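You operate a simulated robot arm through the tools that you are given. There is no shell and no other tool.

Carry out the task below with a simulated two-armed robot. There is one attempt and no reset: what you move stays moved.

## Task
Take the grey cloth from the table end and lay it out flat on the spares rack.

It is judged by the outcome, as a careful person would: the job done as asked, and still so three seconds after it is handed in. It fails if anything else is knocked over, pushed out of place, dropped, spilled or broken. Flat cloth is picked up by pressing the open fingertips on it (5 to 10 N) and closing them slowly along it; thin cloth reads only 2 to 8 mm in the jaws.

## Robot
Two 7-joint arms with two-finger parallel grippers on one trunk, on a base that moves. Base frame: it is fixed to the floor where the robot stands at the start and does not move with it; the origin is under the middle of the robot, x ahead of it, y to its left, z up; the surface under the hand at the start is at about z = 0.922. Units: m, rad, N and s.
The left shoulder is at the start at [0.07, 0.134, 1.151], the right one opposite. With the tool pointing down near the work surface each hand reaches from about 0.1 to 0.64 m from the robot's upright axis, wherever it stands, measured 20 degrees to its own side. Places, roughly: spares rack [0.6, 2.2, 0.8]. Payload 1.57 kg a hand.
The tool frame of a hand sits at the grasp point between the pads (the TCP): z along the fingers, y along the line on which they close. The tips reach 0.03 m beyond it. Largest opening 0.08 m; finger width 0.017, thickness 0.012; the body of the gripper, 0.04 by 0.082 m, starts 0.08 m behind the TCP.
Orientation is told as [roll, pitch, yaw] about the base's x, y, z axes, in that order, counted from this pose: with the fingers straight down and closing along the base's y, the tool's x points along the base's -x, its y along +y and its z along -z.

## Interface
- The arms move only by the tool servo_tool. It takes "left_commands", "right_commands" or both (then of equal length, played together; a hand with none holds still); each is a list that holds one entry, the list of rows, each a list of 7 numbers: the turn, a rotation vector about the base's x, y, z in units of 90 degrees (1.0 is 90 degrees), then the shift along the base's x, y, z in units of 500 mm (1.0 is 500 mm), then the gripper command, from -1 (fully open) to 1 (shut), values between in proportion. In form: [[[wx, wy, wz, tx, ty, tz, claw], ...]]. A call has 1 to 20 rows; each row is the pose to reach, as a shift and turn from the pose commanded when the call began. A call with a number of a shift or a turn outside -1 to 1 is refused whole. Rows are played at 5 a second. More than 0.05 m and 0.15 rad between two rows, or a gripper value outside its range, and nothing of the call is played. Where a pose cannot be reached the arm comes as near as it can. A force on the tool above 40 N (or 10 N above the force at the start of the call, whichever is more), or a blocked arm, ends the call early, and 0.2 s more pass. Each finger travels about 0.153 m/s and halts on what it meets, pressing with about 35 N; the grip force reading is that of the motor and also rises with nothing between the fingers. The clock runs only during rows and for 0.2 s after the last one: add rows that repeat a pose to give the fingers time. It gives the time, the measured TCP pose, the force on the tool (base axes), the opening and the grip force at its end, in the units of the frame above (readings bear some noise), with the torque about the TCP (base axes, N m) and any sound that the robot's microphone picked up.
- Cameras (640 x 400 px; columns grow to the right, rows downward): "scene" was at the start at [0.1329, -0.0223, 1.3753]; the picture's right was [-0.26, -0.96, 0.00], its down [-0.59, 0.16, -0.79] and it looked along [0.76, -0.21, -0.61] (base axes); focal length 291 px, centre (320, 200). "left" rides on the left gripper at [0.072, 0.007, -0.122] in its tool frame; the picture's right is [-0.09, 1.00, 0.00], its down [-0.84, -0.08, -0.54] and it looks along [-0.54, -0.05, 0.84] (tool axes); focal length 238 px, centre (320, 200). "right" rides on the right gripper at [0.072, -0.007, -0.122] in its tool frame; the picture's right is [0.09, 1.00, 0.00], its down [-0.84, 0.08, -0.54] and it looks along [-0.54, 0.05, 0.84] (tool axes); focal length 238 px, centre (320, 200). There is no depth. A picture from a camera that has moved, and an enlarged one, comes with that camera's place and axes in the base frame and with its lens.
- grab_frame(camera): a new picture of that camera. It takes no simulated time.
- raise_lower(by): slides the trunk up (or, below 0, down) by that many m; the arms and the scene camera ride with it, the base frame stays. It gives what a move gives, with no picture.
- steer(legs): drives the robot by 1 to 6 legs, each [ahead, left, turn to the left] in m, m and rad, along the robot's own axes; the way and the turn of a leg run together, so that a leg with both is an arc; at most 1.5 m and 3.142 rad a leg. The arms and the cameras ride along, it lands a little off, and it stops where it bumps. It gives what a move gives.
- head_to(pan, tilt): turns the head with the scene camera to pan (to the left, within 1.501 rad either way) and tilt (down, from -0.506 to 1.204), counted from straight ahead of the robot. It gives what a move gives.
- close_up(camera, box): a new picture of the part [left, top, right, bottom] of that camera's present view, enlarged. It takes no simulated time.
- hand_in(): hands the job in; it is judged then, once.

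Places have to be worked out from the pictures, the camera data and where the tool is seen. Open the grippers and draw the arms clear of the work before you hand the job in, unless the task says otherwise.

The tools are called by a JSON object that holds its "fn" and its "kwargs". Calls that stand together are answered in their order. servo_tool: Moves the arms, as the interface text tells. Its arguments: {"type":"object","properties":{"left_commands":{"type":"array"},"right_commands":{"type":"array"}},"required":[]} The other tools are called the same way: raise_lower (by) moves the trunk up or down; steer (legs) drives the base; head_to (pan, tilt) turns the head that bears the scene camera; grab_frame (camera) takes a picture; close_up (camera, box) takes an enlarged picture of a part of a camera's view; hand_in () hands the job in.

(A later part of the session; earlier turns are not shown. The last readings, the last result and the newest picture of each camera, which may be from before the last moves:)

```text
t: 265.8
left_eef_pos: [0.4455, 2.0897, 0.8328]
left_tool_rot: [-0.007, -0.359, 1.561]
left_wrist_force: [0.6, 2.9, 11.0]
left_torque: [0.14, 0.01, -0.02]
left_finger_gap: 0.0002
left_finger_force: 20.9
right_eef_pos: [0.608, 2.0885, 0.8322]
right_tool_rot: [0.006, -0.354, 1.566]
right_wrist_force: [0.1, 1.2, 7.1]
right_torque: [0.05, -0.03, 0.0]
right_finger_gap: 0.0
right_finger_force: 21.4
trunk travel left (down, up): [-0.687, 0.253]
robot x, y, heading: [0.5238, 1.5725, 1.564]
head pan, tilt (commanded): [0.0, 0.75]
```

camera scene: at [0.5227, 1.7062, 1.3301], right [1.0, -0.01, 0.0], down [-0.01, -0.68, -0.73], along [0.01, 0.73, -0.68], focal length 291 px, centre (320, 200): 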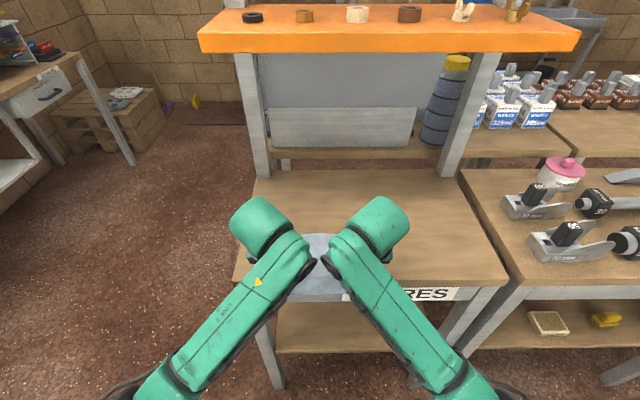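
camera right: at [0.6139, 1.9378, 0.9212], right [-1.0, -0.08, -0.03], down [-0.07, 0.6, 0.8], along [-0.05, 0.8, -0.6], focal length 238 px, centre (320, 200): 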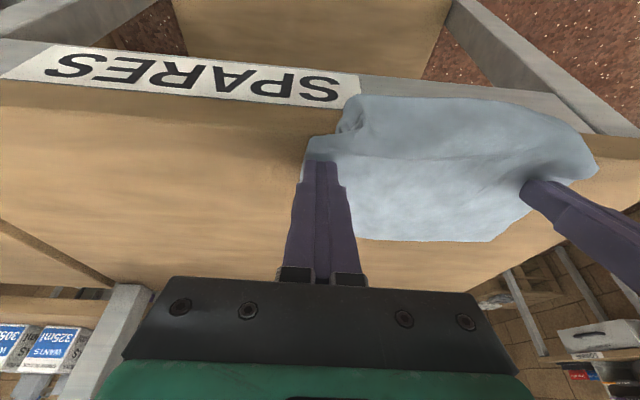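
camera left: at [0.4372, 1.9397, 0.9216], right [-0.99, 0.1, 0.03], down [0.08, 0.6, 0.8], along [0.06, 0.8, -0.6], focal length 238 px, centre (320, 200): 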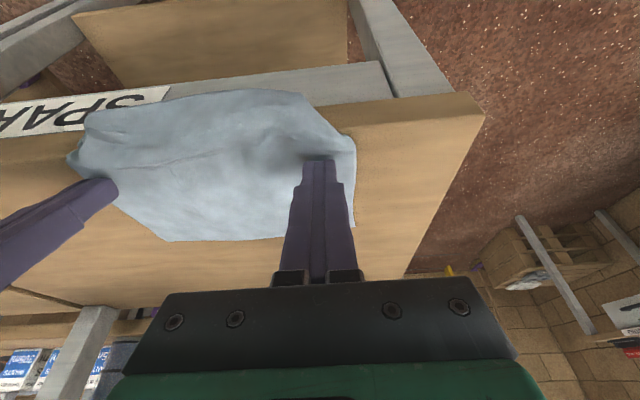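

Pressing 11 N and 7 N. I drag 4 cm toward the robot, easing the left slightly.

{"fn": "servo_tool", "kwargs": {"left_commands": [[[0, 0, 0, 0, -0.008, 0.0006, 1], [0, 0, 0, 0, -0.02, 0.0006, 1], [0, 0, 0, 0, -0.032, 0.0006, 1], [0, 0, 0, 0, -0.044, 0.0006, 1], [0, 0, 0, 0, -0.056, 0.0006, 1], [0, 0, 0, 0, -0.068, 0.0006, 1], [0, 0, 0, 0, -0.08, 0.0006, 1], [0, 0, 0, 0, -0.08, 0.0006, 1], [0, 0, 0, 0, -0.08, 0.01, 1], [0, 0, 0, 0, -0.08, 0.05, 1], [0, 0, 0, 0, -0.08, 0.06, 1], [0, 0, 0, 0, -0.08, 0.06, 1]]], "right_commands": [[[0, 0, 0, 0, -0.008, 0, 1], [0, 0, 0, 0, -0.02, 0, 1], [0, 0, 0, 0, -0.032, 0, 1], [0, 0, 0, 0, -0.044, 0, 1], [0, 0, 0, 0, -0.056, 0, 1], [0, 0, 0, 0, -0.068, 0, 1], [0, 0, 0, 0, -0.08, 0, 1], [0, 0, 0, 0, -0.08, 0, 1], [0, 0, 0, 0, -0.08, 0.01, 1], [0, 0, 0, 0, -0.08, 0.05, 1], [0, 0, 0, 0, -0.08, 0.06, 1], [0, 0, 0, 0, -0.08, 0.06, 1]]]}}

{"fn": "close_up", "kwargs": {"camera": "left", "box": [40, 0, 400, 280]}}

{"fn": "close_up", "kwargs": {"camera": "right", "box": [260, 0, 620, 280]}}

{"fn": "grab_frame", "kwargs": {"camera": "scene"}}

```text
t: 268.4
left_eef_pos: [0.4458, 2.0514, 0.8587]
left_tool_rot: [-0.007, -0.351, 1.561]
left_wrist_force: [0.3, 0.5, 0.0]
left_torque: [0.03, 0.02, -0.03]
left_finger_gap: 0.0
left_finger_force: 21.3
right_eef_pos: [0.6066, 2.0491, 0.8596]
right_tool_rot: [0.006, -0.349, 1.567]
right_wrist_force: [-0.6, 0.5, 0.6]
right_torque: [0.02, 0.0, -0.02]
right_finger_gap: 0.0001
right_finger_force: 21.5
trunk travel left (down, up): [-0.687, 0.253]
robot x, y, heading: [0.5194, 1.5758, 1.56]
head pan, tilt (commanded): [0.0, 0.75]
```

```text
1.43 times, centred on (220, 140) of left
camera zoom: at [0.4367, 1.9421, 0.9498], right [-0.99, 0.1, 0.03], down [0.08, 0.6, 0.8], along [0.06, 0.8, -0.6], focal length 340 px, centre (463, 286)
```

zoom: 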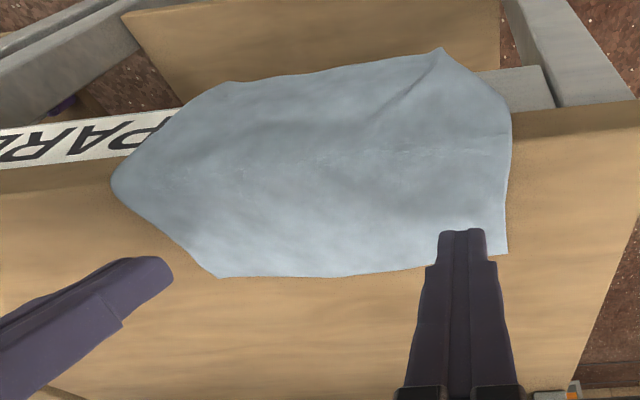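

```text
1.43 times, centred on (440, 140) of right
camera zoom: at [0.6144, 1.9397, 0.95], right [-1.0, -0.08, -0.03], down [-0.07, 0.6, 0.8], along [-0.05, 0.8, -0.6], focal length 340 px, centre (149, 286)
```

zoom: 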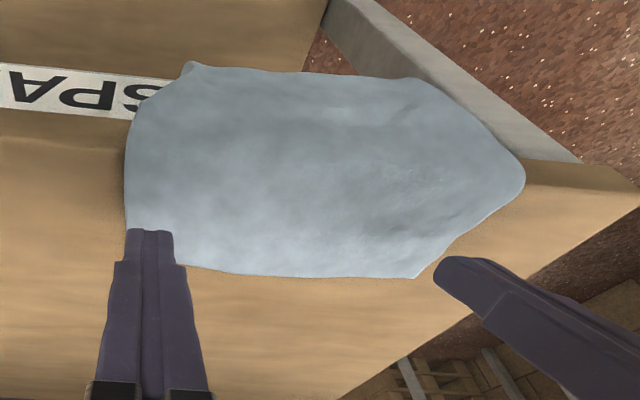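

```text
taken
camera scene: at [0.5229, 1.7086, 1.3298], right [1.0, -0.01, 0.0], down [-0.01, -0.68, -0.73], along [0.01, 0.73, -0.68], focal length 291 px, centre (320, 200)
```

scene: 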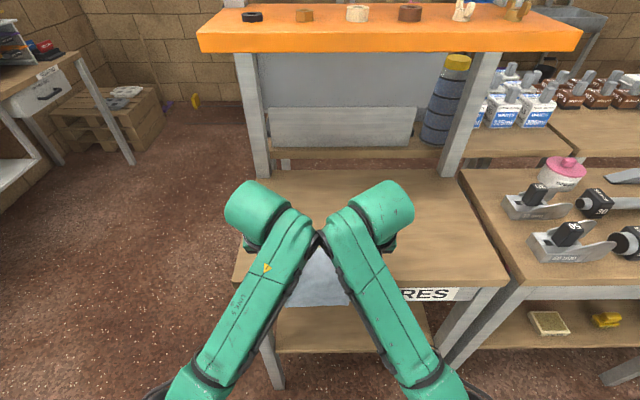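

The corners have dropped free. Now I'll drag the cloth back onto the rack by its far part, so the strip pulls flat over the front edge. First I move the base 6 cm closer to keep the arms comfortable.

{"fn": "steer", "kwargs": {"legs": [[0.06, 0, 0]]}}

{"fn": "servo_tool", "kwargs": {"left_commands": [[[0, 0, 0, 0, -0.016, 0, 1], [0, 0, 0, 0, -0.032, -0.01, 1], [0, 0, 0, 0, -0.044, -0.03, 1], [0, 0, 0, 0, -0.044, -0.045, 1], [0, 0, 0, 0, -0.044, -0.045, 1]]], "right_commands": [[[0, 0, 0, 0, -0.016, 0, 1], [0, 0, 0, 0, -0.032, -0.01, 1], [0, 0, 0, 0, -0.044, -0.03, 1], [0, 0, 0, 0, -0.044, -0.045, 1], [0, 0, 0, 0, -0.044, -0.045, 1]]]}}

{"fn": "grab_frame", "kwargs": {"camera": "left"}}

{"fn": "grab_frame", "kwargs": {"camera": "right"}}

```text
t: 269.4
left_eef_pos: [0.4464, 2.1104, 0.86]
left_tool_rot: [-0.007, -0.352, 1.562]
left_wrist_force: [-0.1, -1.3, 0.8]
left_torque: [-0.01, -0.01, 0.06]
left_finger_gap: 0.0
left_finger_force: 21.2
right_eef_pos: [0.6065, 2.1088, 0.8599]
right_tool_rot: [0.007, -0.351, 1.563]
right_wrist_force: [-0.2, 0.3, -0.3]
right_torque: [0.0, -0.01, 0.0]
right_finger_gap: 0.0
right_finger_force: 21.4
trunk travel left (down, up): [-0.687, 0.253]
robot x, y, heading: [0.521, 1.6356, 1.561]
head pan, tilt (commanded): [0.0, 0.75]
```

```text
t: 270.6
left_eef_pos: [0.4473, 2.0892, 0.8377]
left_tool_rot: [-0.004, -0.354, 1.561]
left_wrist_force: [-0.3, -0.1, 0.1]
left_torque: [-0.02, 0.02, -0.05]
left_finger_gap: 0.0
left_finger_force: 21.2
right_eef_pos: [0.6075, 2.0865, 0.8382]
right_tool_rot: [0.005, -0.348, 1.566]
right_wrist_force: [0.2, 0.0, 0.3]
right_torque: [0.01, -0.03, 0.01]
right_finger_gap: 0.0
right_finger_force: 21.4
trunk travel left (down, up): [-0.687, 0.253]
robot x, y, heading: [0.5216, 1.6334, 1.557]
head pan, tilt (commanded): [0.0, 0.75]
```

```text
taken
camera left: at [0.4374, 1.9802, 0.9278], right [-0.99, 0.1, 0.03], down [0.08, 0.6, 0.8], along [0.06, 0.8, -0.6], focal length 238 px, centre (320, 200)
```

left: 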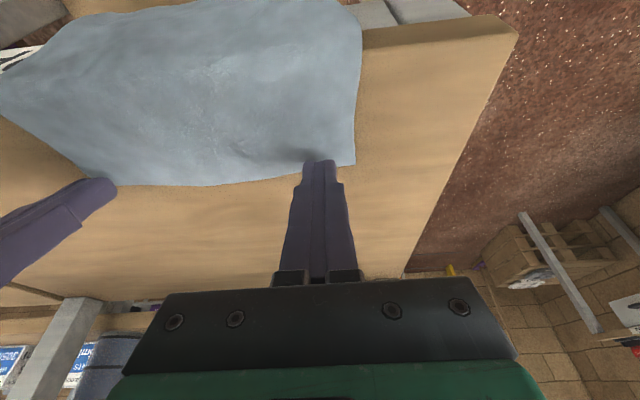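

```text
taken
camera right: at [0.6155, 1.9775, 0.9266], right [-1.0, -0.08, -0.03], down [-0.07, 0.6, 0.8], along [-0.05, 0.8, -0.6], focal length 238 px, centre (320, 200)
```

right: 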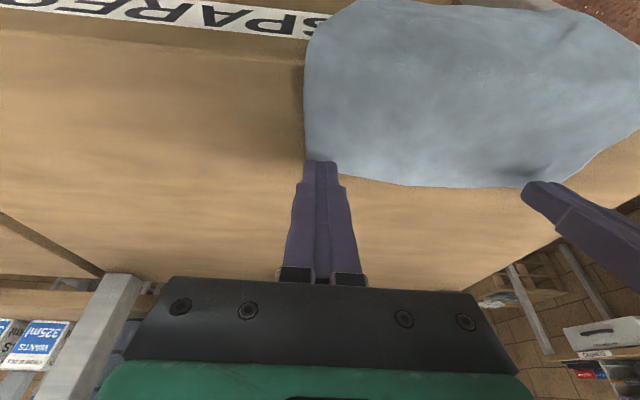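

The contact will be about 1.7 cm inside the far edge. I shift the right fingertip 6 mm inward so it is fully on the cloth, and press down.

{"fn": "servo_tool", "kwargs": {"left_commands": [[[0, 0, 0, 0, 0, -0.004, 1], [0, 0, 0, 0, 0, -0.01, 1], [0, 0, 0, 0, 0, -0.014, 1], [0, 0, 0, 0, 0, -0.0155, 1], [0, 0, 0, 0, 0, -0.0155, 1]]], "right_commands": [[[0, 0, 0, -0.006, 0, 0, 1], [0, 0, 0, -0.012, 0, -0.006, 1], [0, 0, 0, -0.012, 0, -0.012, 1], [0, 0, 0, -0.012, 0, -0.0155, 1], [0, 0, 0, -0.012, 0, -0.0155, 1]]]}}

```text
t: 271.8
left_eef_pos: [0.4466, 2.0871, 0.8319]
left_tool_rot: [-0.008, -0.358, 1.562]
left_wrist_force: [-1.7, 4.4, 16.2]
left_torque: [0.18, 0.13, 0.01]
left_finger_gap: 0.0
left_finger_force: 21.7
right_eef_pos: [0.6006, 2.0857, 0.8333]
right_tool_rot: [0.006, -0.352, 1.565]
right_wrist_force: [-0.3, -0.9, 4.5]
right_torque: [-0.02, 0.0, 0.02]
right_finger_gap: 0.0
right_finger_force: 21.3
trunk travel left (down, up): [-0.687, 0.253]
robot x, y, heading: [0.5214, 1.6369, 1.558]
head pan, tilt (commanded): [0.0, 0.75]
```

Left 16 N, right 4.5 N: I even them out and push the cloth back +y, first 5.5 cm.

{"fn": "servo_tool", "kwargs": {"left_commands": [[[0, 0, 0, 0, 0, 0.0016, 1], [0, 0, 0, 0, 0.01, 0.0016, 1], [0, 0, 0, 0, 0.022, 0.0016, 1], [0, 0, 0, 0, 0.034, 0.0016, 1], [0, 0, 0, 0, 0.046, 0.0016, 1], [0, 0, 0, 0, 0.058, 0.0016, 1], [0, 0, 0, 0, 0.07, 0.0016, 1], [0, 0, 0, 0, 0.082, 0.0016, 1], [0, 0, 0, 0, 0.094, 0.0016, 1], [0, 0, 0, 0, 0.106, 0.0016, 1], [0, 0, 0, 0, 0.106, 0.0016, 1]]], "right_commands": [[[0, 0, 0, 0, 0, -0.0008, 1], [0, 0, 0, 0, 0.01, -0.0008, 1], [0, 0, 0, 0, 0.022, -0.0008, 1], [0, 0, 0, 0, 0.034, -0.0008, 1], [0, 0, 0, 0, 0.046, -0.0008, 1], [0, 0, 0, 0, 0.058, -0.0008, 1], [0, 0, 0, 0, 0.07, -0.0008, 1], [0, 0, 0, 0, 0.082, -0.0008, 1], [0, 0, 0, 0, 0.094, -0.0008, 1], [0, 0, 0, 0, 0.106, -0.0008, 1], [0, 0, 0, 0, 0.106, -0.0008, 1]]]}}

{"fn": "grab_frame", "kwargs": {"camera": "left"}}

{"fn": "grab_frame", "kwargs": {"camera": "right"}}

{"fn": "grab_frame", "kwargs": {"camera": "scene"}}

```text
t: 274.2
left_eef_pos: [0.4448, 2.1396, 0.8328]
left_tool_rot: [-0.006, -0.353, 1.564]
left_wrist_force: [0.3, -1.8, 7.8]
left_torque: [-0.03, 0.0, 0.0]
left_finger_gap: 0.0004
left_finger_force: 21.1
right_eef_pos: [0.6032, 2.1391, 0.8314]
right_tool_rot: [0.009, -0.354, 1.56]
right_wrist_force: [0.1, -1.0, 5.6]
right_torque: [0.0, -0.04, 0.01]
right_finger_gap: 0.0
right_finger_force: 21.1
trunk travel left (down, up): [-0.687, 0.253]
robot x, y, heading: [0.5234, 1.6369, 1.559]
head pan, tilt (commanded): [0.0, 0.75]
```

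```text
taken
camera left: at [0.4363, 2.0315, 0.9219], right [-1.0, 0.09, 0.03], down [0.08, 0.6, 0.8], along [0.06, 0.8, -0.6], focal length 238 px, centre (320, 200)
```

left: 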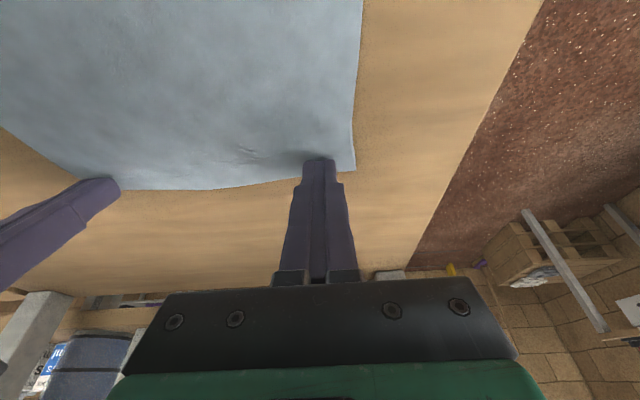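

```text
taken
camera right: at [0.6106, 2.0293, 0.9208], right [-1.0, -0.08, -0.02], down [-0.07, 0.6, 0.8], along [-0.05, 0.8, -0.6], focal length 238 px, centre (320, 200)
```

right: 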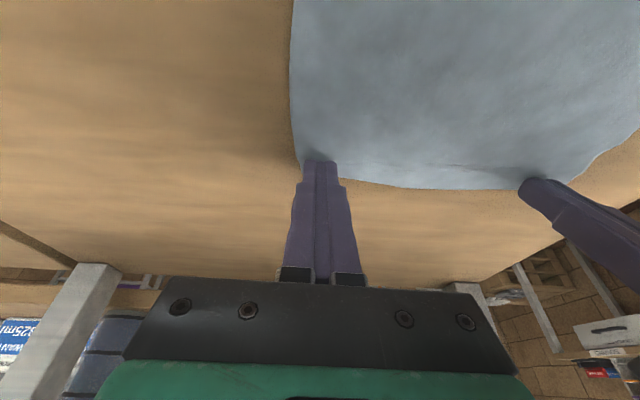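

```text
taken
camera scene: at [0.5237, 1.7657, 1.3302], right [1.0, -0.01, 0.0], down [-0.01, -0.68, -0.73], along [0.01, 0.73, -0.68], focal length 291 px, centre (320, 200)
```

scene: 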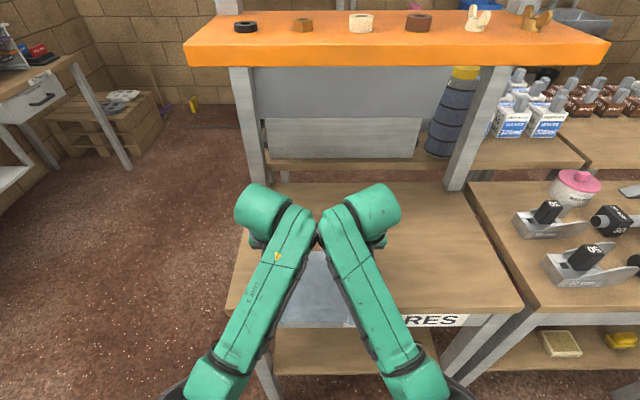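

The cloth follows nicely and stays taut. To avoid wrist contact I make the remaining push with the base: 5.5 cm ahead.

{"fn": "steer", "kwargs": {"legs": [[0.03, 0, 0]]}}

{"fn": "grab_frame", "kwargs": {"camera": "left"}}

{"fn": "grab_frame", "kwargs": {"camera": "right"}}

```text
t: 275.0
left_eef_pos: [0.4465, 2.1691, 0.8321]
left_tool_rot: [-0.007, -0.354, 1.564]
left_wrist_force: [1.1, -0.3, 4.2]
left_torque: [0.05, -0.04, -0.02]
left_finger_gap: 0.0001
left_finger_force: 21.2
right_eef_pos: [0.6031, 2.1685, 0.8324]
right_tool_rot: [0.008, -0.353, 1.56]
right_wrist_force: [-0.3, 1.2, 11.1]
right_torque: [0.02, -0.08, 0.04]
right_finger_gap: 0.0
right_finger_force: 21.0
trunk travel left (down, up): [-0.687, 0.253]
robot x, y, heading: [0.5213, 1.6659, 1.563]
head pan, tilt (commanded): [0.0, 0.75]
```

```text
taken
camera left: at [0.4364, 2.0618, 0.9221], right [-1.0, 0.09, 0.02], down [0.08, 0.6, 0.8], along [0.06, 0.8, -0.6], focal length 238 px, centre (320, 200)
```

left: 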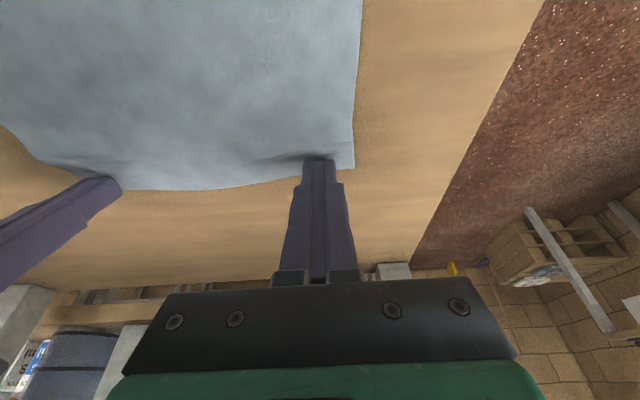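

```text
taken
camera right: at [0.6104, 2.0596, 0.9207], right [-1.0, -0.08, -0.02], down [-0.07, 0.6, 0.8], along [-0.05, 0.8, -0.6], focal length 238 px, centre (320, 200)
```

right: 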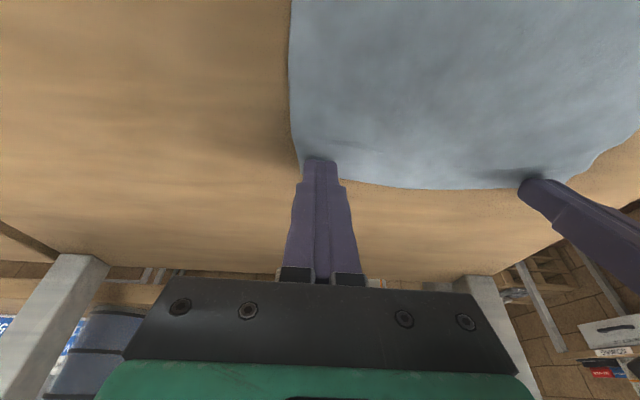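

Working well, with the far edge now at y≈2.19. Another 3 cm ahead brings the near edge fully onto the rack.

{"fn": "steer", "kwargs": {"legs": [[0.032, 0, 0]]}}

{"fn": "servo_tool", "kwargs": {"left_commands": [[[0, 0, 0, 0, 0, 0, 1], [0, 0, 0, 0, 0, 0.01, 1], [0, 0, 0, 0, -0.02, 0.04, 1], [0, 0, 0, 0, -0.04, 0.07, 1], [0, 0, 0, 0, -0.04, 0.07, 1]]], "right_commands": [[[0, 0, 0, 0, 0, 0, 1], [0, 0, 0, 0, 0, 0.01, 1], [0, 0, 0, 0, -0.02, 0.04, 1], [0, 0, 0, 0, -0.04, 0.07, 1], [0, 0, 0, 0, -0.04, 0.07, 1]]]}}

{"fn": "grab_frame", "kwargs": {"camera": "left"}}

{"fn": "grab_frame", "kwargs": {"camera": "right"}}

{"fn": "grab_frame", "kwargs": {"camera": "scene"}}

```text
t: 275.8
left_eef_pos: [0.4445, 2.2025, 0.8323]
left_tool_rot: [-0.008, -0.354, 1.568]
left_wrist_force: [1.0, -0.5, 4.2]
left_torque: [0.0, -0.06, -0.01]
left_finger_gap: 0.0002
left_finger_force: 21.1
right_eef_pos: [0.6028, 2.2021, 0.8324]
right_tool_rot: [0.009, -0.356, 1.56]
right_wrist_force: [0.8, -1.4, 7.9]
right_torque: [-0.01, 0.0, 0.03]
right_finger_gap: 0.0003
right_finger_force: 21.4
trunk travel left (down, up): [-0.687, 0.253]
robot x, y, heading: [0.5234, 1.6968, 1.565]
head pan, tilt (commanded): [0.0, 0.75]
```

```text
t: 277.0
left_eef_pos: [0.4418, 2.1846, 0.8658]
left_tool_rot: [-0.006, -0.35, 1.572]
left_wrist_force: [-0.3, -0.9, 0.3]
left_torque: [0.0, 0.05, 0.02]
left_finger_gap: 0.0
left_finger_force: 20.7
right_eef_pos: [0.6046, 2.1841, 0.8659]
right_tool_rot: [0.009, -0.351, 1.558]
right_wrist_force: [0.3, 0.1, -0.9]
right_torque: [0.01, -0.01, 0.01]
right_finger_gap: 0.0001
right_finger_force: 21.2
trunk travel left (down, up): [-0.687, 0.253]
robot x, y, heading: [0.5253, 1.7017, 1.563]
head pan, tilt (commanded): [0.0, 0.75]
```

```text
taken
camera left: at [0.4345, 2.076, 0.9569], right [-1.0, 0.09, 0.03], down [0.07, 0.6, 0.8], along [0.05, 0.79, -0.61], focal length 238 px, centre (320, 200)
```

left: 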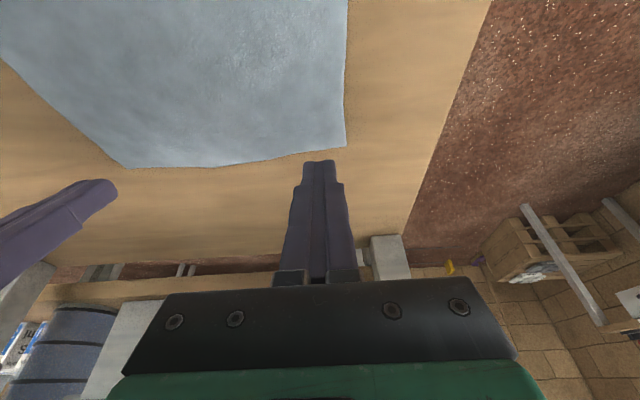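

```text
taken
camera right: at [0.6111, 2.0755, 0.9555], right [-1.0, -0.08, -0.02], down [-0.06, 0.6, 0.8], along [-0.05, 0.8, -0.6], focal length 238 px, centre (320, 200)
```

right: 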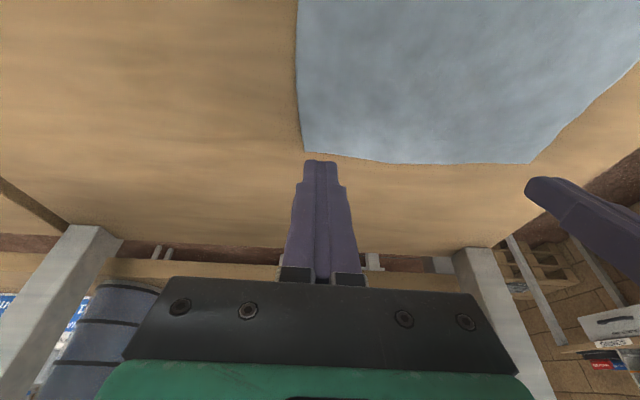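

```text
taken
camera scene: at [0.524, 1.8317, 1.3298], right [1.0, -0.01, 0.0], down [-0.01, -0.68, -0.73], along [0.01, 0.73, -0.68], focal length 291 px, centre (320, 200)
```

scene: 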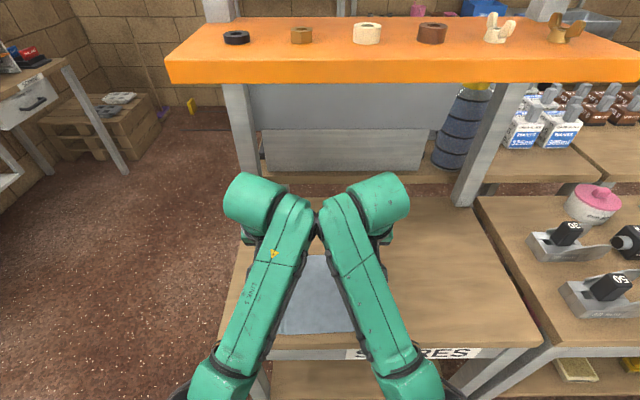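

The cloth moved back with its far edge straight at y≈2.21. I back the base straight away (fingertips about 3 cm above the cloth) and inspect the result.

{"fn": "steer", "kwargs": {"legs": [[-0.38, 0, 0]]}}

{"fn": "grab_frame", "kwargs": {"camera": "scene"}}

{"fn": "close_up", "kwargs": {"camera": "scene", "box": [265, 130, 375, 210]}}

```text
t: 279.5
left_eef_pos: [0.4382, 1.8015, 0.867]
left_tool_rot: [-0.007, -0.35, 1.577]
left_wrist_force: [0.4, -0.3, -1.4]
left_torque: [0.03, -0.01, 0.0]
left_finger_gap: 0.0001
left_finger_force: 21.1
right_eef_pos: [0.5987, 1.8028, 0.8658]
right_tool_rot: [0.01, -0.35, 1.56]
right_wrist_force: [0.0, -0.1, 0.0]
right_torque: [0.02, -0.01, -0.02]
right_finger_gap: 0.0001
right_finger_force: 21.2
trunk travel left (down, up): [-0.687, 0.253]
robot x, y, heading: [0.5221, 1.3135, 1.564]
head pan, tilt (commanded): [0.0, 0.75]
```

```text
taken
camera scene: at [0.5207, 1.4483, 1.3298], right [1.0, -0.01, 0.0], down [0.0, -0.68, -0.73], along [0.0, 0.73, -0.68], focal length 291 px, centre (320, 200)
```

scene: 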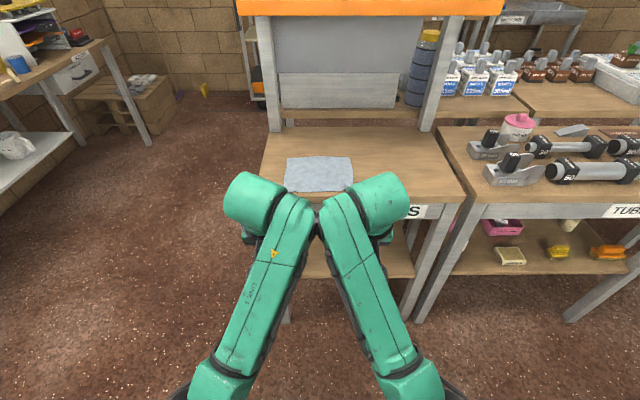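

```text
5.00 times, centred on (320, 170) of scene
camera zoom: at [0.5207, 1.4483, 1.3298], right [1.0, -0.01, 0.0], down [0.0, -0.68, -0.73], along [0.0, 0.73, -0.68], focal length 1453 px, centre (320, 350)
```

zoom: 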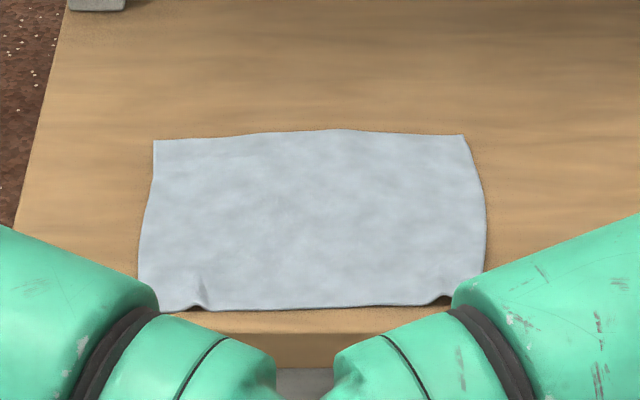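

Excellent: the cloth is now nearly flat with both near corners out. I back off a bit more for an unobstructed view of the near corners.

{"fn": "steer", "kwargs": {"legs": [[-0.2, 0, 0]]}}

{"fn": "head_to", "kwargs": {"pan": 0.0, "tilt": 0.6}}

{"fn": "grab_frame", "kwargs": {"camera": "scene"}}

{"fn": "close_up", "kwargs": {"camera": "scene", "box": [275, 145, 365, 200]}}

```text
t: 281.1
left_eef_pos: [0.4376, 1.603, 0.8659]
left_tool_rot: [-0.01, -0.351, 1.573]
left_wrist_force: [0.1, -0.3, 0.2]
left_torque: [0.0, 0.03, 0.03]
left_finger_gap: 0.0001
left_finger_force: 21.3
right_eef_pos: [0.6, 1.6034, 0.8653]
right_tool_rot: [0.01, -0.35, 1.558]
right_wrist_force: [0.4, -0.1, 0.2]
right_torque: [0.0, 0.01, 0.0]
right_finger_gap: 0.0
right_finger_force: 21.6
trunk travel left (down, up): [-0.687, 0.253]
robot x, y, heading: [0.5207, 1.116, 1.556]
head pan, tilt (commanded): [0.0, 0.75]
```

```text
t: 281.8
left_eef_pos: [0.4393, 1.6023, 0.8674]
left_tool_rot: [-0.008, -0.347, 1.574]
left_wrist_force: [-0.4, 0.2, 1.1]
left_torque: [-0.02, -0.03, 0.02]
left_finger_gap: 0.0001
left_finger_force: 21.1
right_eef_pos: [0.6001, 1.6025, 0.867]
right_tool_rot: [0.009, -0.351, 1.555]
right_wrist_force: [-1.0, 0.6, 0.5]
right_torque: [0.01, -0.01, -0.03]
right_finger_gap: 0.0002
right_finger_force: 21.6
trunk travel left (down, up): [-0.687, 0.253]
robot x, y, heading: [0.521, 1.1156, 1.56]
head pan, tilt (commanded): [0.0, 0.6]
```

```text
taken
camera scene: at [0.5198, 1.2541, 1.3427], right [1.0, -0.01, 0.0], down [0.0, -0.57, -0.82], along [0.01, 0.82, -0.57], focal length 291 px, centre (320, 200)
```

scene: 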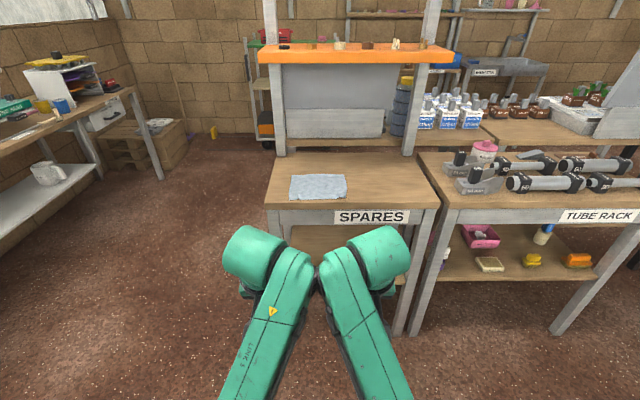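

```text
7.11 times, centred on (320, 172) of scene
camera zoom: at [0.5198, 1.2541, 1.3427], right [1.0, -0.01, 0.0], down [0.0, -0.57, -0.82], along [0.01, 0.82, -0.57], focal length 2066 px, centre (320, 396)
```

zoom: 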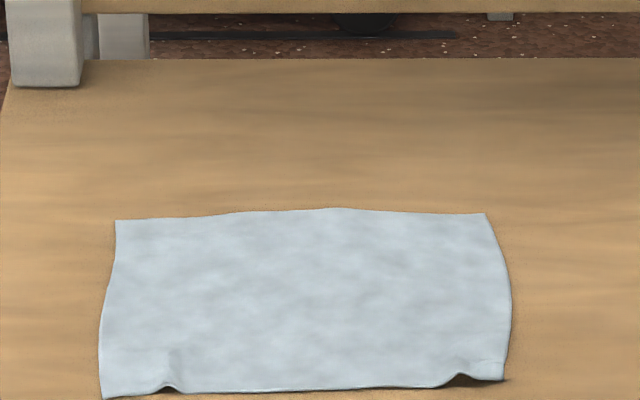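

The cloth is out flat, about 0.19 × 0.165 m, fully on the rack; only two small ripples remain at the near edge near each corner (x≈0.46 and x≈0.594). I'll smooth them one at a time by pressing and opening the jaws. First the left: I raise the right hand out of the way and drive in, aligned for the left hand.

{"fn": "servo_tool", "kwargs": {"left_commands": [[[0, 0, 0, 0, 0, 0.02, 0.5], [0, 0, 0, 0, 0, 0.04, 0.5], [0, 0, 0, 0, 0, 0.06, 0.5], [0, 0, 0, 0, 0, 0.06, 0.5]]], "right_commands": [[[0, 0, 0, 0, 0, 0.05, 0.5], [0, 0, 0, 0, 0, 0.1, 0.5], [0, 0, 0, 0, 0, 0.16, 0.5], [0, 0, 0, 0, 0, 0.16, 0.5]]]}}

{"fn": "steer", "kwargs": {"legs": [[0.43, -0.024, 0]]}}

{"fn": "grab_frame", "kwargs": {"camera": "left"}}

{"fn": "grab_frame", "kwargs": {"camera": "right"}}

```text
t: 282.4
left_eef_pos: [0.4384, 1.6028, 0.8899]
left_tool_rot: [-0.009, -0.355, 1.575]
left_wrist_force: [-0.7, -0.3, 0.3]
left_torque: [0.01, -0.01, -0.03]
left_finger_gap: 0.0202
left_finger_force: 0.1
right_eef_pos: [0.6646, 1.6135, 0.8989]
right_tool_rot: [-0.152, -0.353, 1.534]
right_wrist_force: [0.4, -0.1, 0.5]
right_torque: [-0.02, 0.01, 0.01]
right_finger_gap: 0.0201
right_finger_force: 0.1
right hand out of reach, approached as far as the arm can: row 2, 3
trunk travel left (down, up): [-0.687, 0.253]
robot x, y, heading: [0.5196, 1.1156, 1.564]
head pan, tilt (commanded): [0.0, 0.6]
stopped in row 3 (right hand): the arm was blocked; the commanded pose is now the measured one
```

```text
t: 285.1
left_eef_pos: [0.4671, 2.0307, 0.8897]
left_tool_rot: [-0.008, -0.355, 1.574]
left_wrist_force: [-1.3, 0.3, -0.6]
left_torque: [0.0, 0.02, -0.01]
left_finger_gap: 0.0199
left_finger_force: 0.1
right_eef_pos: [0.691, 2.0399, 0.9002]
right_tool_rot: [-0.152, -0.356, 1.534]
right_wrist_force: [0.1, 0.5, 0.8]
right_torque: [-0.01, -0.02, -0.01]
right_finger_gap: 0.02
right_finger_force: 0.0
trunk travel left (down, up): [-0.687, 0.253]
robot x, y, heading: [0.5511, 1.5424, 1.562]
head pan, tilt (commanded): [0.0, 0.6]
```

```text
taken
camera left: at [0.4587, 1.9216, 0.9788], right [-1.0, 0.09, 0.02], down [0.07, 0.6, 0.8], along [0.06, 0.8, -0.6], focal length 238 px, centre (320, 200)
```

left: 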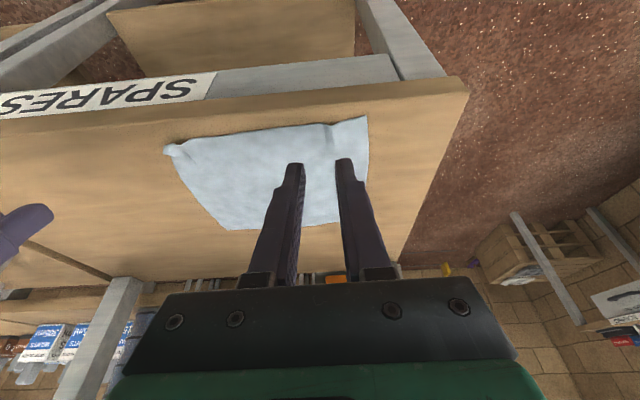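

```text
taken
camera right: at [0.6767, 1.9323, 0.9883], right [-0.98, 0.0, -0.17], down [-0.14, 0.61, 0.78], along [0.11, 0.79, -0.6], focal length 238 px, centre (320, 200)
```

right: 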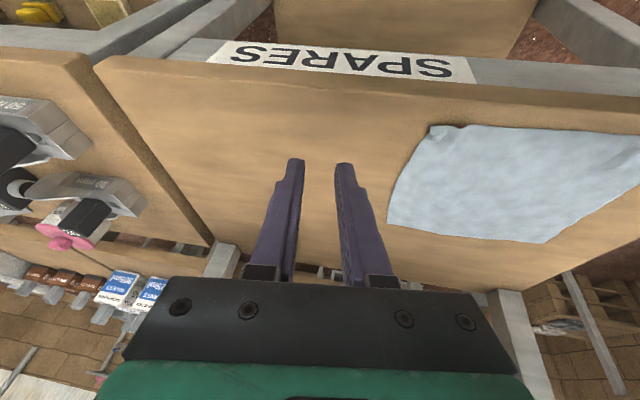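

The left hand is in place over the near‑left ripple (ripple x≈0.4585, corner 0.428, 2.043). The right hand swung outward to x≈0.69, clear of everything. I bring the left fingers to straddle the ripple and lower to near contact.

{"fn": "servo_tool", "kwargs": {"left_commands": [[[0, 0, 0, -0.006, 0.02, -0.02, 0.5], [0, 0, 0, -0.012, 0.04, -0.04, 0.5], [0, 0, 0, -0.017, 0.06, -0.07, 0.5], [0, 0, 0, -0.017, 0.06, -0.1, 0.5], [0, 0, 0, -0.017, 0.06, -0.107, 0.5], [0, 0, 0, -0.017, 0.06, -0.107, 0.5]]]}}

{"fn": "grab_frame", "kwargs": {"camera": "left"}}

```text
t: 286.5
left_eef_pos: [0.4595, 2.0609, 0.8357]
left_tool_rot: [-0.008, -0.353, 1.576]
left_wrist_force: [0.6, -0.2, -0.7]
left_torque: [-0.01, -0.04, 0.01]
left_finger_gap: 0.0197
left_finger_force: 0.0
right_eef_pos: [0.6925, 2.0407, 0.9009]
right_tool_rot: [-0.152, -0.354, 1.534]
right_wrist_force: [-0.2, 0.0, -0.4]
right_torque: [0.04, 0.03, 0.02]
right_finger_gap: 0.0201
right_finger_force: 0.1
trunk travel left (down, up): [-0.687, 0.253]
robot x, y, heading: [0.5456, 1.5426, 1.558]
head pan, tilt (commanded): [0.0, 0.6]
```

```text
taken
camera left: at [0.4503, 1.9512, 0.9252], right [-1.0, 0.09, 0.02], down [0.07, 0.6, 0.8], along [0.06, 0.8, -0.6], focal length 238 px, centre (320, 200)
```

left: 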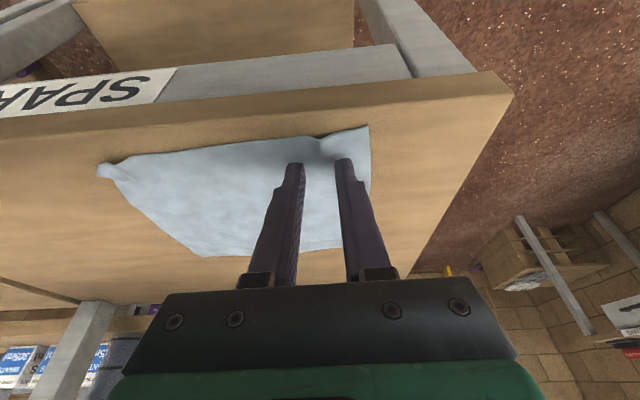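

The fingers straddle the ripple. I press gently.

{"fn": "servo_tool", "kwargs": {"left_commands": [[[0, 0, 0, 0, 0, -0.003, 0.5], [0, 0, 0, 0, 0, -0.006, 0.5], [0, 0, 0, 0, 0, -0.008, 0.5], [0, 0, 0, 0, 0, -0.008, 0.5]]]}}

```text
t: 287.5
left_eef_pos: [0.4583, 2.0606, 0.8324]
left_tool_rot: [-0.005, -0.356, 1.576]
left_wrist_force: [0.2, 0.5, 1.9]
left_torque: [0.0, 0.0, -0.01]
left_finger_gap: 0.0199
left_finger_force: 0.1
right_eef_pos: [0.6923, 2.0413, 0.9006]
right_tool_rot: [-0.151, -0.354, 1.533]
right_wrist_force: [-0.2, -0.6, -0.1]
right_torque: [0.02, -0.01, 0.02]
right_finger_gap: 0.02
right_finger_force: 0.1
trunk travel left (down, up): [-0.687, 0.253]
robot x, y, heading: [0.5476, 1.5416, 1.56]
head pan, tilt (commanded): [0.0, 0.6]
```

Contact at 1.9 N. I press 0.5 mm more and open slowly by 1.2 cm while the hand moves left, so only the outer finger drags the corner outward.

{"fn": "servo_tool", "kwargs": {"left_commands": [[[0, 0, 0, 0, 0, -0.0012, 0.5], [0, 0, 0, -0.002, 0, -0.0012, 0.45], [0, 0, 0, -0.004, 0, -0.0012, 0.4], [0, 0, 0, -0.006, 0, -0.0012, 0.35], [0, 0, 0, -0.008, 0, -0.0012, 0.3], [0, 0, 0, -0.01, 0, -0.0012, 0.25], [0, 0, 0, -0.012, 0, -0.0012, 0.2], [0, 0, 0, -0.012, 0, -0.0012, 0.2]]]}}

{"fn": "grab_frame", "kwargs": {"camera": "left"}}

```text
t: 289.3
left_eef_pos: [0.4479, 2.0607, 0.8319]
left_tool_rot: [0.01, -0.358, 1.574]
left_wrist_force: [5.2, 1.6, 19.0]
left_torque: [0.12, -0.39, 0.0]
left_finger_gap: 0.0311
left_finger_force: 0.1
right_eef_pos: [0.693, 2.0392, 0.9019]
right_tool_rot: [-0.152, -0.359, 1.534]
right_wrist_force: [0.1, -0.5, 0.7]
right_torque: [0.0, 0.01, 0.0]
right_finger_gap: 0.02
right_finger_force: 0.1
trunk travel left (down, up): [-0.687, 0.253]
robot x, y, heading: [0.5499, 1.5457, 1.557]
head pan, tilt (commanded): [0.0, 0.6]
```

```text
taken
camera left: at [0.441, 1.9509, 0.9213], right [-1.0, 0.08, 0.04], down [0.08, 0.59, 0.8], along [0.04, 0.8, -0.6], focal length 238 px, centre (320, 200)
```

left: 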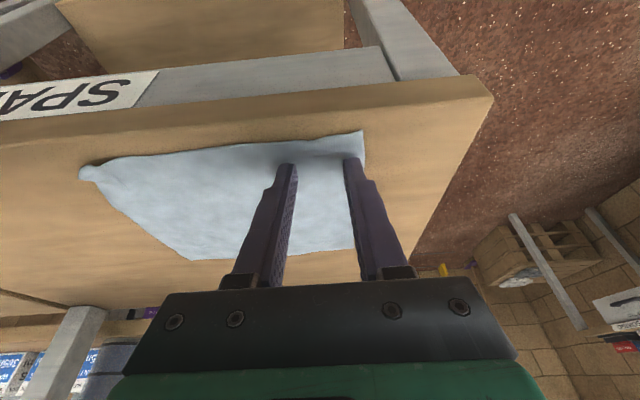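

The ripple is gone: the near‑left edge looks smooth. The press rose to 19 N, so I lift straight off.

{"fn": "servo_tool", "kwargs": {"left_commands": [[[0, 0, 0, 0, 0, 0.006, 0.2], [0, 0, 0, 0, 0, 0.02, 0.2], [0, 0, 0, 0, 0, 0.05, 0.2], [0, 0, 0, 0, 0, 0.07, 0.2], [0, 0, 0, 0, 0, 0.07, 0.2]]]}}

{"fn": "close_up", "kwargs": {"camera": "left", "box": [60, 80, 420, 290]}}

{"fn": "grab_frame", "kwargs": {"camera": "scene"}}

```text
t: 290.5
left_eef_pos: [0.4439, 2.0639, 0.8632]
left_tool_rot: [0.013, -0.355, 1.575]
left_wrist_force: [-0.5, -0.1, -0.9]
left_torque: [-0.01, 0.0, -0.03]
left_finger_gap: 0.0318
left_finger_force: 0.2
right_eef_pos: [0.6915, 2.0417, 0.8999]
right_tool_rot: [-0.151, -0.353, 1.533]
right_wrist_force: [-0.3, -1.4, 0.2]
right_torque: [0.02, 0.0, 0.01]
right_finger_gap: 0.0201
right_finger_force: 0.1
trunk travel left (down, up): [-0.687, 0.253]
robot x, y, heading: [0.5526, 1.5434, 1.564]
head pan, tilt (commanded): [0.0, 0.6]
```

```text
1.78 times, centred on (240, 185) of left
camera zoom: at [0.4383, 1.9542, 0.9535], right [-1.0, 0.08, 0.04], down [0.08, 0.6, 0.8], along [0.04, 0.8, -0.6], focal length 424 px, centre (462, 227)
```

zoom: 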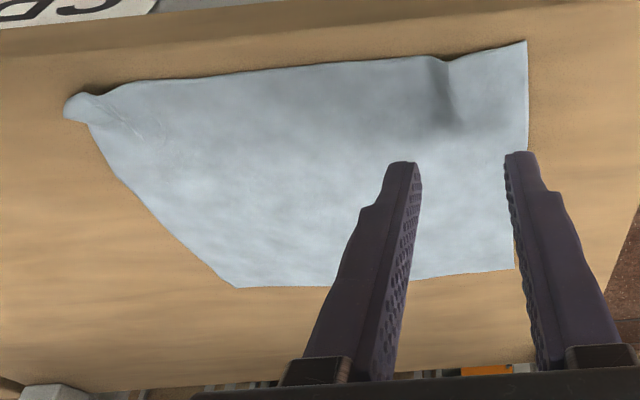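

```text
taken
camera scene: at [0.5477, 1.6832, 1.3427], right [1.0, -0.01, 0.0], down [-0.01, -0.57, -0.82], along [0.01, 0.82, -0.57], focal length 291 px, centre (320, 200)
```

scene: 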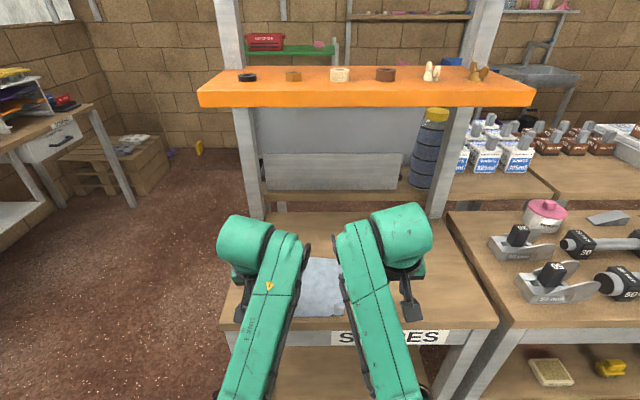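

The corner moved out 1.2 cm, so the near edge is now full width (about 0.2 m); only a faint bump remains at (0.450, 2.045). I close the left fingers and simply press it down.

{"fn": "servo_tool", "kwargs": {"left_commands": [[[0, 0, 0, 0.004, -0.012, 0, 0.6], [0, 0, 0, 0.008, -0.024, 0, 1], [0, 0, 0, 0.012, -0.036, -0.01, 1], [0, 0, 0, 0.012, -0.036, -0.035, 1], [0, 0, 0, 0.012, -0.036, -0.055, 1], [0, 0, 0, 0.012, -0.036, -0.061, 1], [0, 0, 0, 0.012, -0.036, -0.061, 1]]]}}

{"fn": "grab_frame", "kwargs": {"camera": "left"}}

```text
t: 292.3
left_eef_pos: [0.4377, 2.076, 0.8843]
left_tool_rot: [0.027, -0.476, 1.585]
left_wrist_force: [0.5, -0.2, 0.7]
left_torque: [-0.01, -0.01, 0.02]
left_finger_gap: 0.0
left_finger_force: 20.8
right_eef_pos: [0.693, 2.0413, 0.8999]
right_tool_rot: [-0.153, -0.355, 1.532]
right_wrist_force: [0.2, -0.1, 0.3]
right_torque: [-0.01, 0.0, 0.0]
right_finger_gap: 0.02
right_finger_force: 0.1
trunk travel left (down, up): [-0.687, 0.253]
robot x, y, heading: [0.549, 1.5466, 1.561]
head pan, tilt (commanded): [0.0, 0.6]
stopped in row 7 (left hand): the arm was blocked; the commanded pose is now the measured one
```

```text
taken
camera left: at [0.4357, 1.957, 0.9607], right [-1.0, 0.06, 0.07], down [0.09, 0.5, 0.86], along [0.01, 0.86, -0.5], focal length 238 px, centre (320, 200)
```

left: 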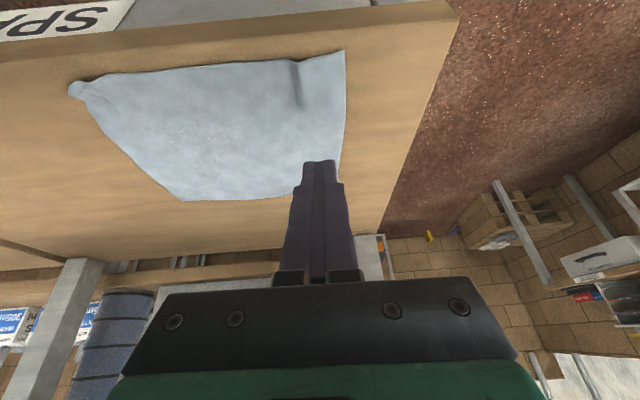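

The left arm is blocked, probably by the other forearm. The cloth is very close to flat now, with only the right corner's small curl and a faint left crease. I back the base away straight and restore both arms' posture in free space.

{"fn": "steer", "kwargs": {"legs": [[-0.45, 0, 0]]}}

{"fn": "head_to", "kwargs": {"pan": 0.0, "tilt": 0.7}}

{"fn": "grab_frame", "kwargs": {"camera": "scene"}}

{"fn": "close_up", "kwargs": {"camera": "scene", "box": [245, 130, 345, 195]}}

```text
t: 295.0
left_eef_pos: [0.4316, 1.6222, 0.8838]
left_tool_rot: [0.029, -0.473, 1.59]
left_wrist_force: [0.1, 0.6, 0.2]
left_torque: [-0.01, -0.01, -0.02]
left_finger_gap: 0.0
left_finger_force: 21.5
right_eef_pos: [0.6854, 1.5895, 0.9001]
right_tool_rot: [-0.152, -0.354, 1.545]
right_wrist_force: [0.3, 0.5, 0.9]
right_torque: [0.02, -0.01, 0.0]
right_finger_gap: 0.0201
right_finger_force: 0.0
trunk travel left (down, up): [-0.687, 0.253]
robot x, y, heading: [0.5446, 1.0902, 1.572]
head pan, tilt (commanded): [0.0, 0.6]
```

```text
t: 295.7
left_eef_pos: [0.4315, 1.6225, 0.8845]
left_tool_rot: [0.03, -0.474, 1.591]
left_wrist_force: [0.0, -0.4, 0.4]
left_torque: [-0.04, -0.02, -0.05]
left_finger_gap: 0.0002
left_finger_force: 22.0
right_eef_pos: [0.6851, 1.5891, 0.9004]
right_tool_rot: [-0.154, -0.356, 1.544]
right_wrist_force: [0.4, 0.6, -0.4]
right_torque: [0.0, -0.04, 0.02]
right_finger_gap: 0.0198
right_finger_force: 0.0
trunk travel left (down, up): [-0.687, 0.253]
robot x, y, heading: [0.5447, 1.092, 1.57]
head pan, tilt (commanded): [0.0, 0.7]
```

```text
taken
camera scene: at [0.5441, 1.2271, 1.3341], right [1.0, 0.0, 0.0], down [0.0, -0.64, -0.77], along [0.0, 0.77, -0.64], focal length 291 px, centre (320, 200)
```

scene: 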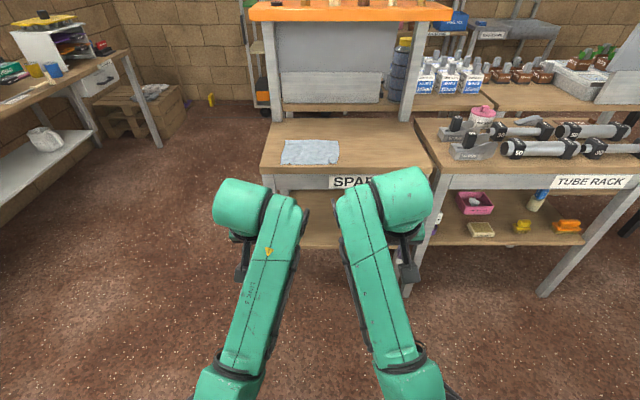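

```text
6.15 times, centred on (295, 162) of scene
camera zoom: at [0.5441, 1.2271, 1.3341], right [1.0, 0.0, 0.0], down [0.0, -0.64, -0.77], along [0.0, 0.77, -0.64], focal length 1788 px, centre (474, 431)
```

zoom: 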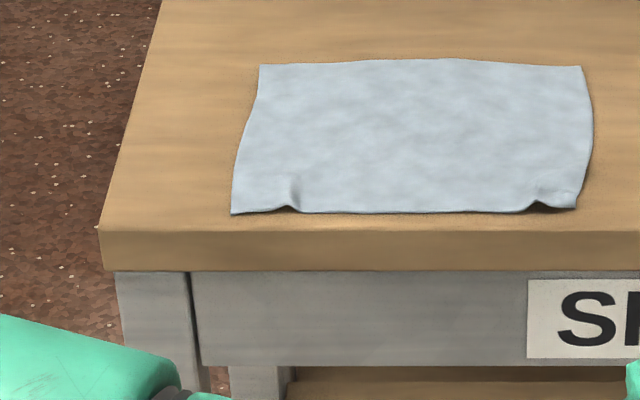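

The cloth lies flat: the left side is straight at x≈0.413, and only the near‑right corner is about 1 cm short (x≈0.599 against 0.609), with a small ripple. I'll fix that one corner with the right hand. First I restore the arm posture in free space: forward and apart.

{"fn": "servo_tool", "kwargs": {"left_commands": [[[0, 0, 0, -0.028, 0.028, 0, 0.5], [0, 0, 0, -0.056, 0.056, 0, 0.5], [0, 0, 0, -0.084, 0.084, 0, 0.5], [0, 0, 0, -0.112, 0.112, 0, 0.5], [0, 0, 0, -0.14, 0.14, 0, 0.5], [0, 0, 0, -0.14, 0.14, 0, 0.5]]], "right_commands": [[[0, 0, 0, 0.014, 0.04, 0, 0.5], [0, 0, 0, 0.028, 0.08, 0, 0.5], [0, 0, 0, 0.042, 0.12, 0, 0.5], [0, 0, 0, 0.056, 0.16, 0, 0.5], [0, 0, 0, 0.07, 0.2, 0, 0.5], [0, 0, 0, 0.07, 0.2, 0, 0.5]]]}}

{"fn": "grab_frame", "kwargs": {"camera": "scene"}}

```text
t: 297.1
left_eef_pos: [0.3601, 1.6923, 0.8841]
left_tool_rot: [0.028, -0.473, 1.591]
left_wrist_force: [-0.2, -0.5, 0.6]
left_torque: [0.02, 0.0, 0.0]
left_finger_gap: 0.0203
left_finger_force: 0.1
right_eef_pos: [0.7216, 1.6898, 0.9001]
right_tool_rot: [-0.152, -0.355, 1.543]
right_wrist_force: [-0.1, -1.5, 0.3]
right_torque: [-0.01, 0.0, -0.01]
right_finger_gap: 0.02
right_finger_force: 0.1
trunk travel left (down, up): [-0.687, 0.253]
robot x, y, heading: [0.5445, 1.0932, 1.573]
head pan, tilt (commanded): [0.0, 0.7]
```

```text
taken
camera scene: at [0.5443, 1.2268, 1.3341], right [1.0, 0.0, 0.0], down [0.0, -0.64, -0.77], along [0.0, 0.77, -0.64], focal length 291 px, centre (320, 200)
```

scene: 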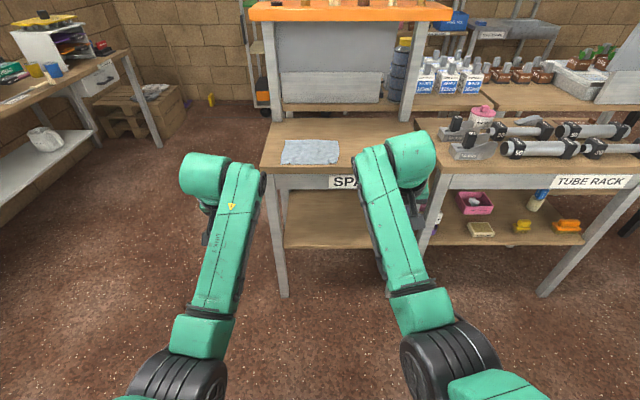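

Good. Now fingers straight down at near full stretch, raising slightly.

{"fn": "servo_tool", "kwargs": {"left_commands": [[[-0.05, -0.003, -0.002, 0, 0.007, 0.028, 0.5], [-0.1, -0.006, -0.004, 0, 0.013, 0.057, 0.5], [-0.15, -0.009, -0.006, 0, 0.02, 0.085, 0.5], [-0.2, -0.012, -0.009, 0, 0.027, 0.113, 0.5], [-0.25, -0.015, -0.011, 0, 0.033, 0.142, 0.5], [-0.301, -0.018, -0.013, 0, 0.04, 0.17, 0.5], [-0.301, -0.018, -0.013, 0, 0.04, 0.17, 0.5]]], "right_commands": [[[-0.038, 0.016, 0.003, -0.007, 0.007, 0.023, 0.5], [-0.075, 0.032, 0.006, -0.013, 0.013, 0.047, 0.5], [-0.113, 0.049, 0.009, -0.02, 0.02, 0.07, 0.5], [-0.151, 0.065, 0.013, -0.027, 0.027, 0.093, 0.5], [-0.188, 0.081, 0.016, -0.033, 0.033, 0.117, 0.5], [-0.226, 0.097, 0.019, -0.04, 0.04, 0.14, 0.5], [-0.226, 0.097, 0.019, -0.04, 0.04, 0.14, 0.5]]]}}

{"fn": "grab_frame", "kwargs": {"camera": "scene"}}

```text
t: 298.7
left_eef_pos: [0.3605, 1.7008, 0.9686]
left_tool_rot: [0.006, 0.002, 1.578]
left_wrist_force: [-0.2, -0.1, -0.2]
left_torque: [0.02, -0.01, 0.01]
left_finger_gap: 0.0203
left_finger_force: 0.1
left hand out of reach, approached as far as the arm can: row 6, 7
right_eef_pos: [0.6969, 1.7124, 0.9686]
right_tool_rot: [-0.024, -0.07, 1.565]
right_wrist_force: [-0.7, -0.2, 0.1]
right_torque: [-0.01, -0.06, 0.03]
right_finger_gap: 0.0199
right_finger_force: 0.1
right hand out of reach, approached as far as the arm can: row 6, 7
trunk travel left (down, up): [-0.687, 0.253]
robot x, y, heading: [0.5451, 1.0932, 1.568]
head pan, tilt (commanded): [0.0, 0.7]
```

```text
taken
camera scene: at [0.5436, 1.2276, 1.334], right [1.0, 0.0, 0.0], down [0.0, -0.64, -0.76], along [0.0, 0.76, -0.64], focal length 291 px, centre (320, 200)
```

scene: 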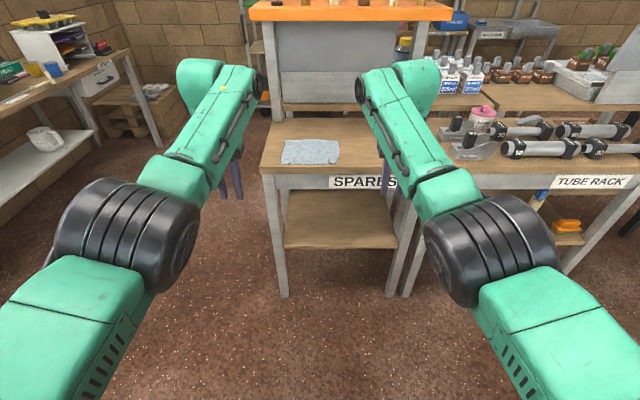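

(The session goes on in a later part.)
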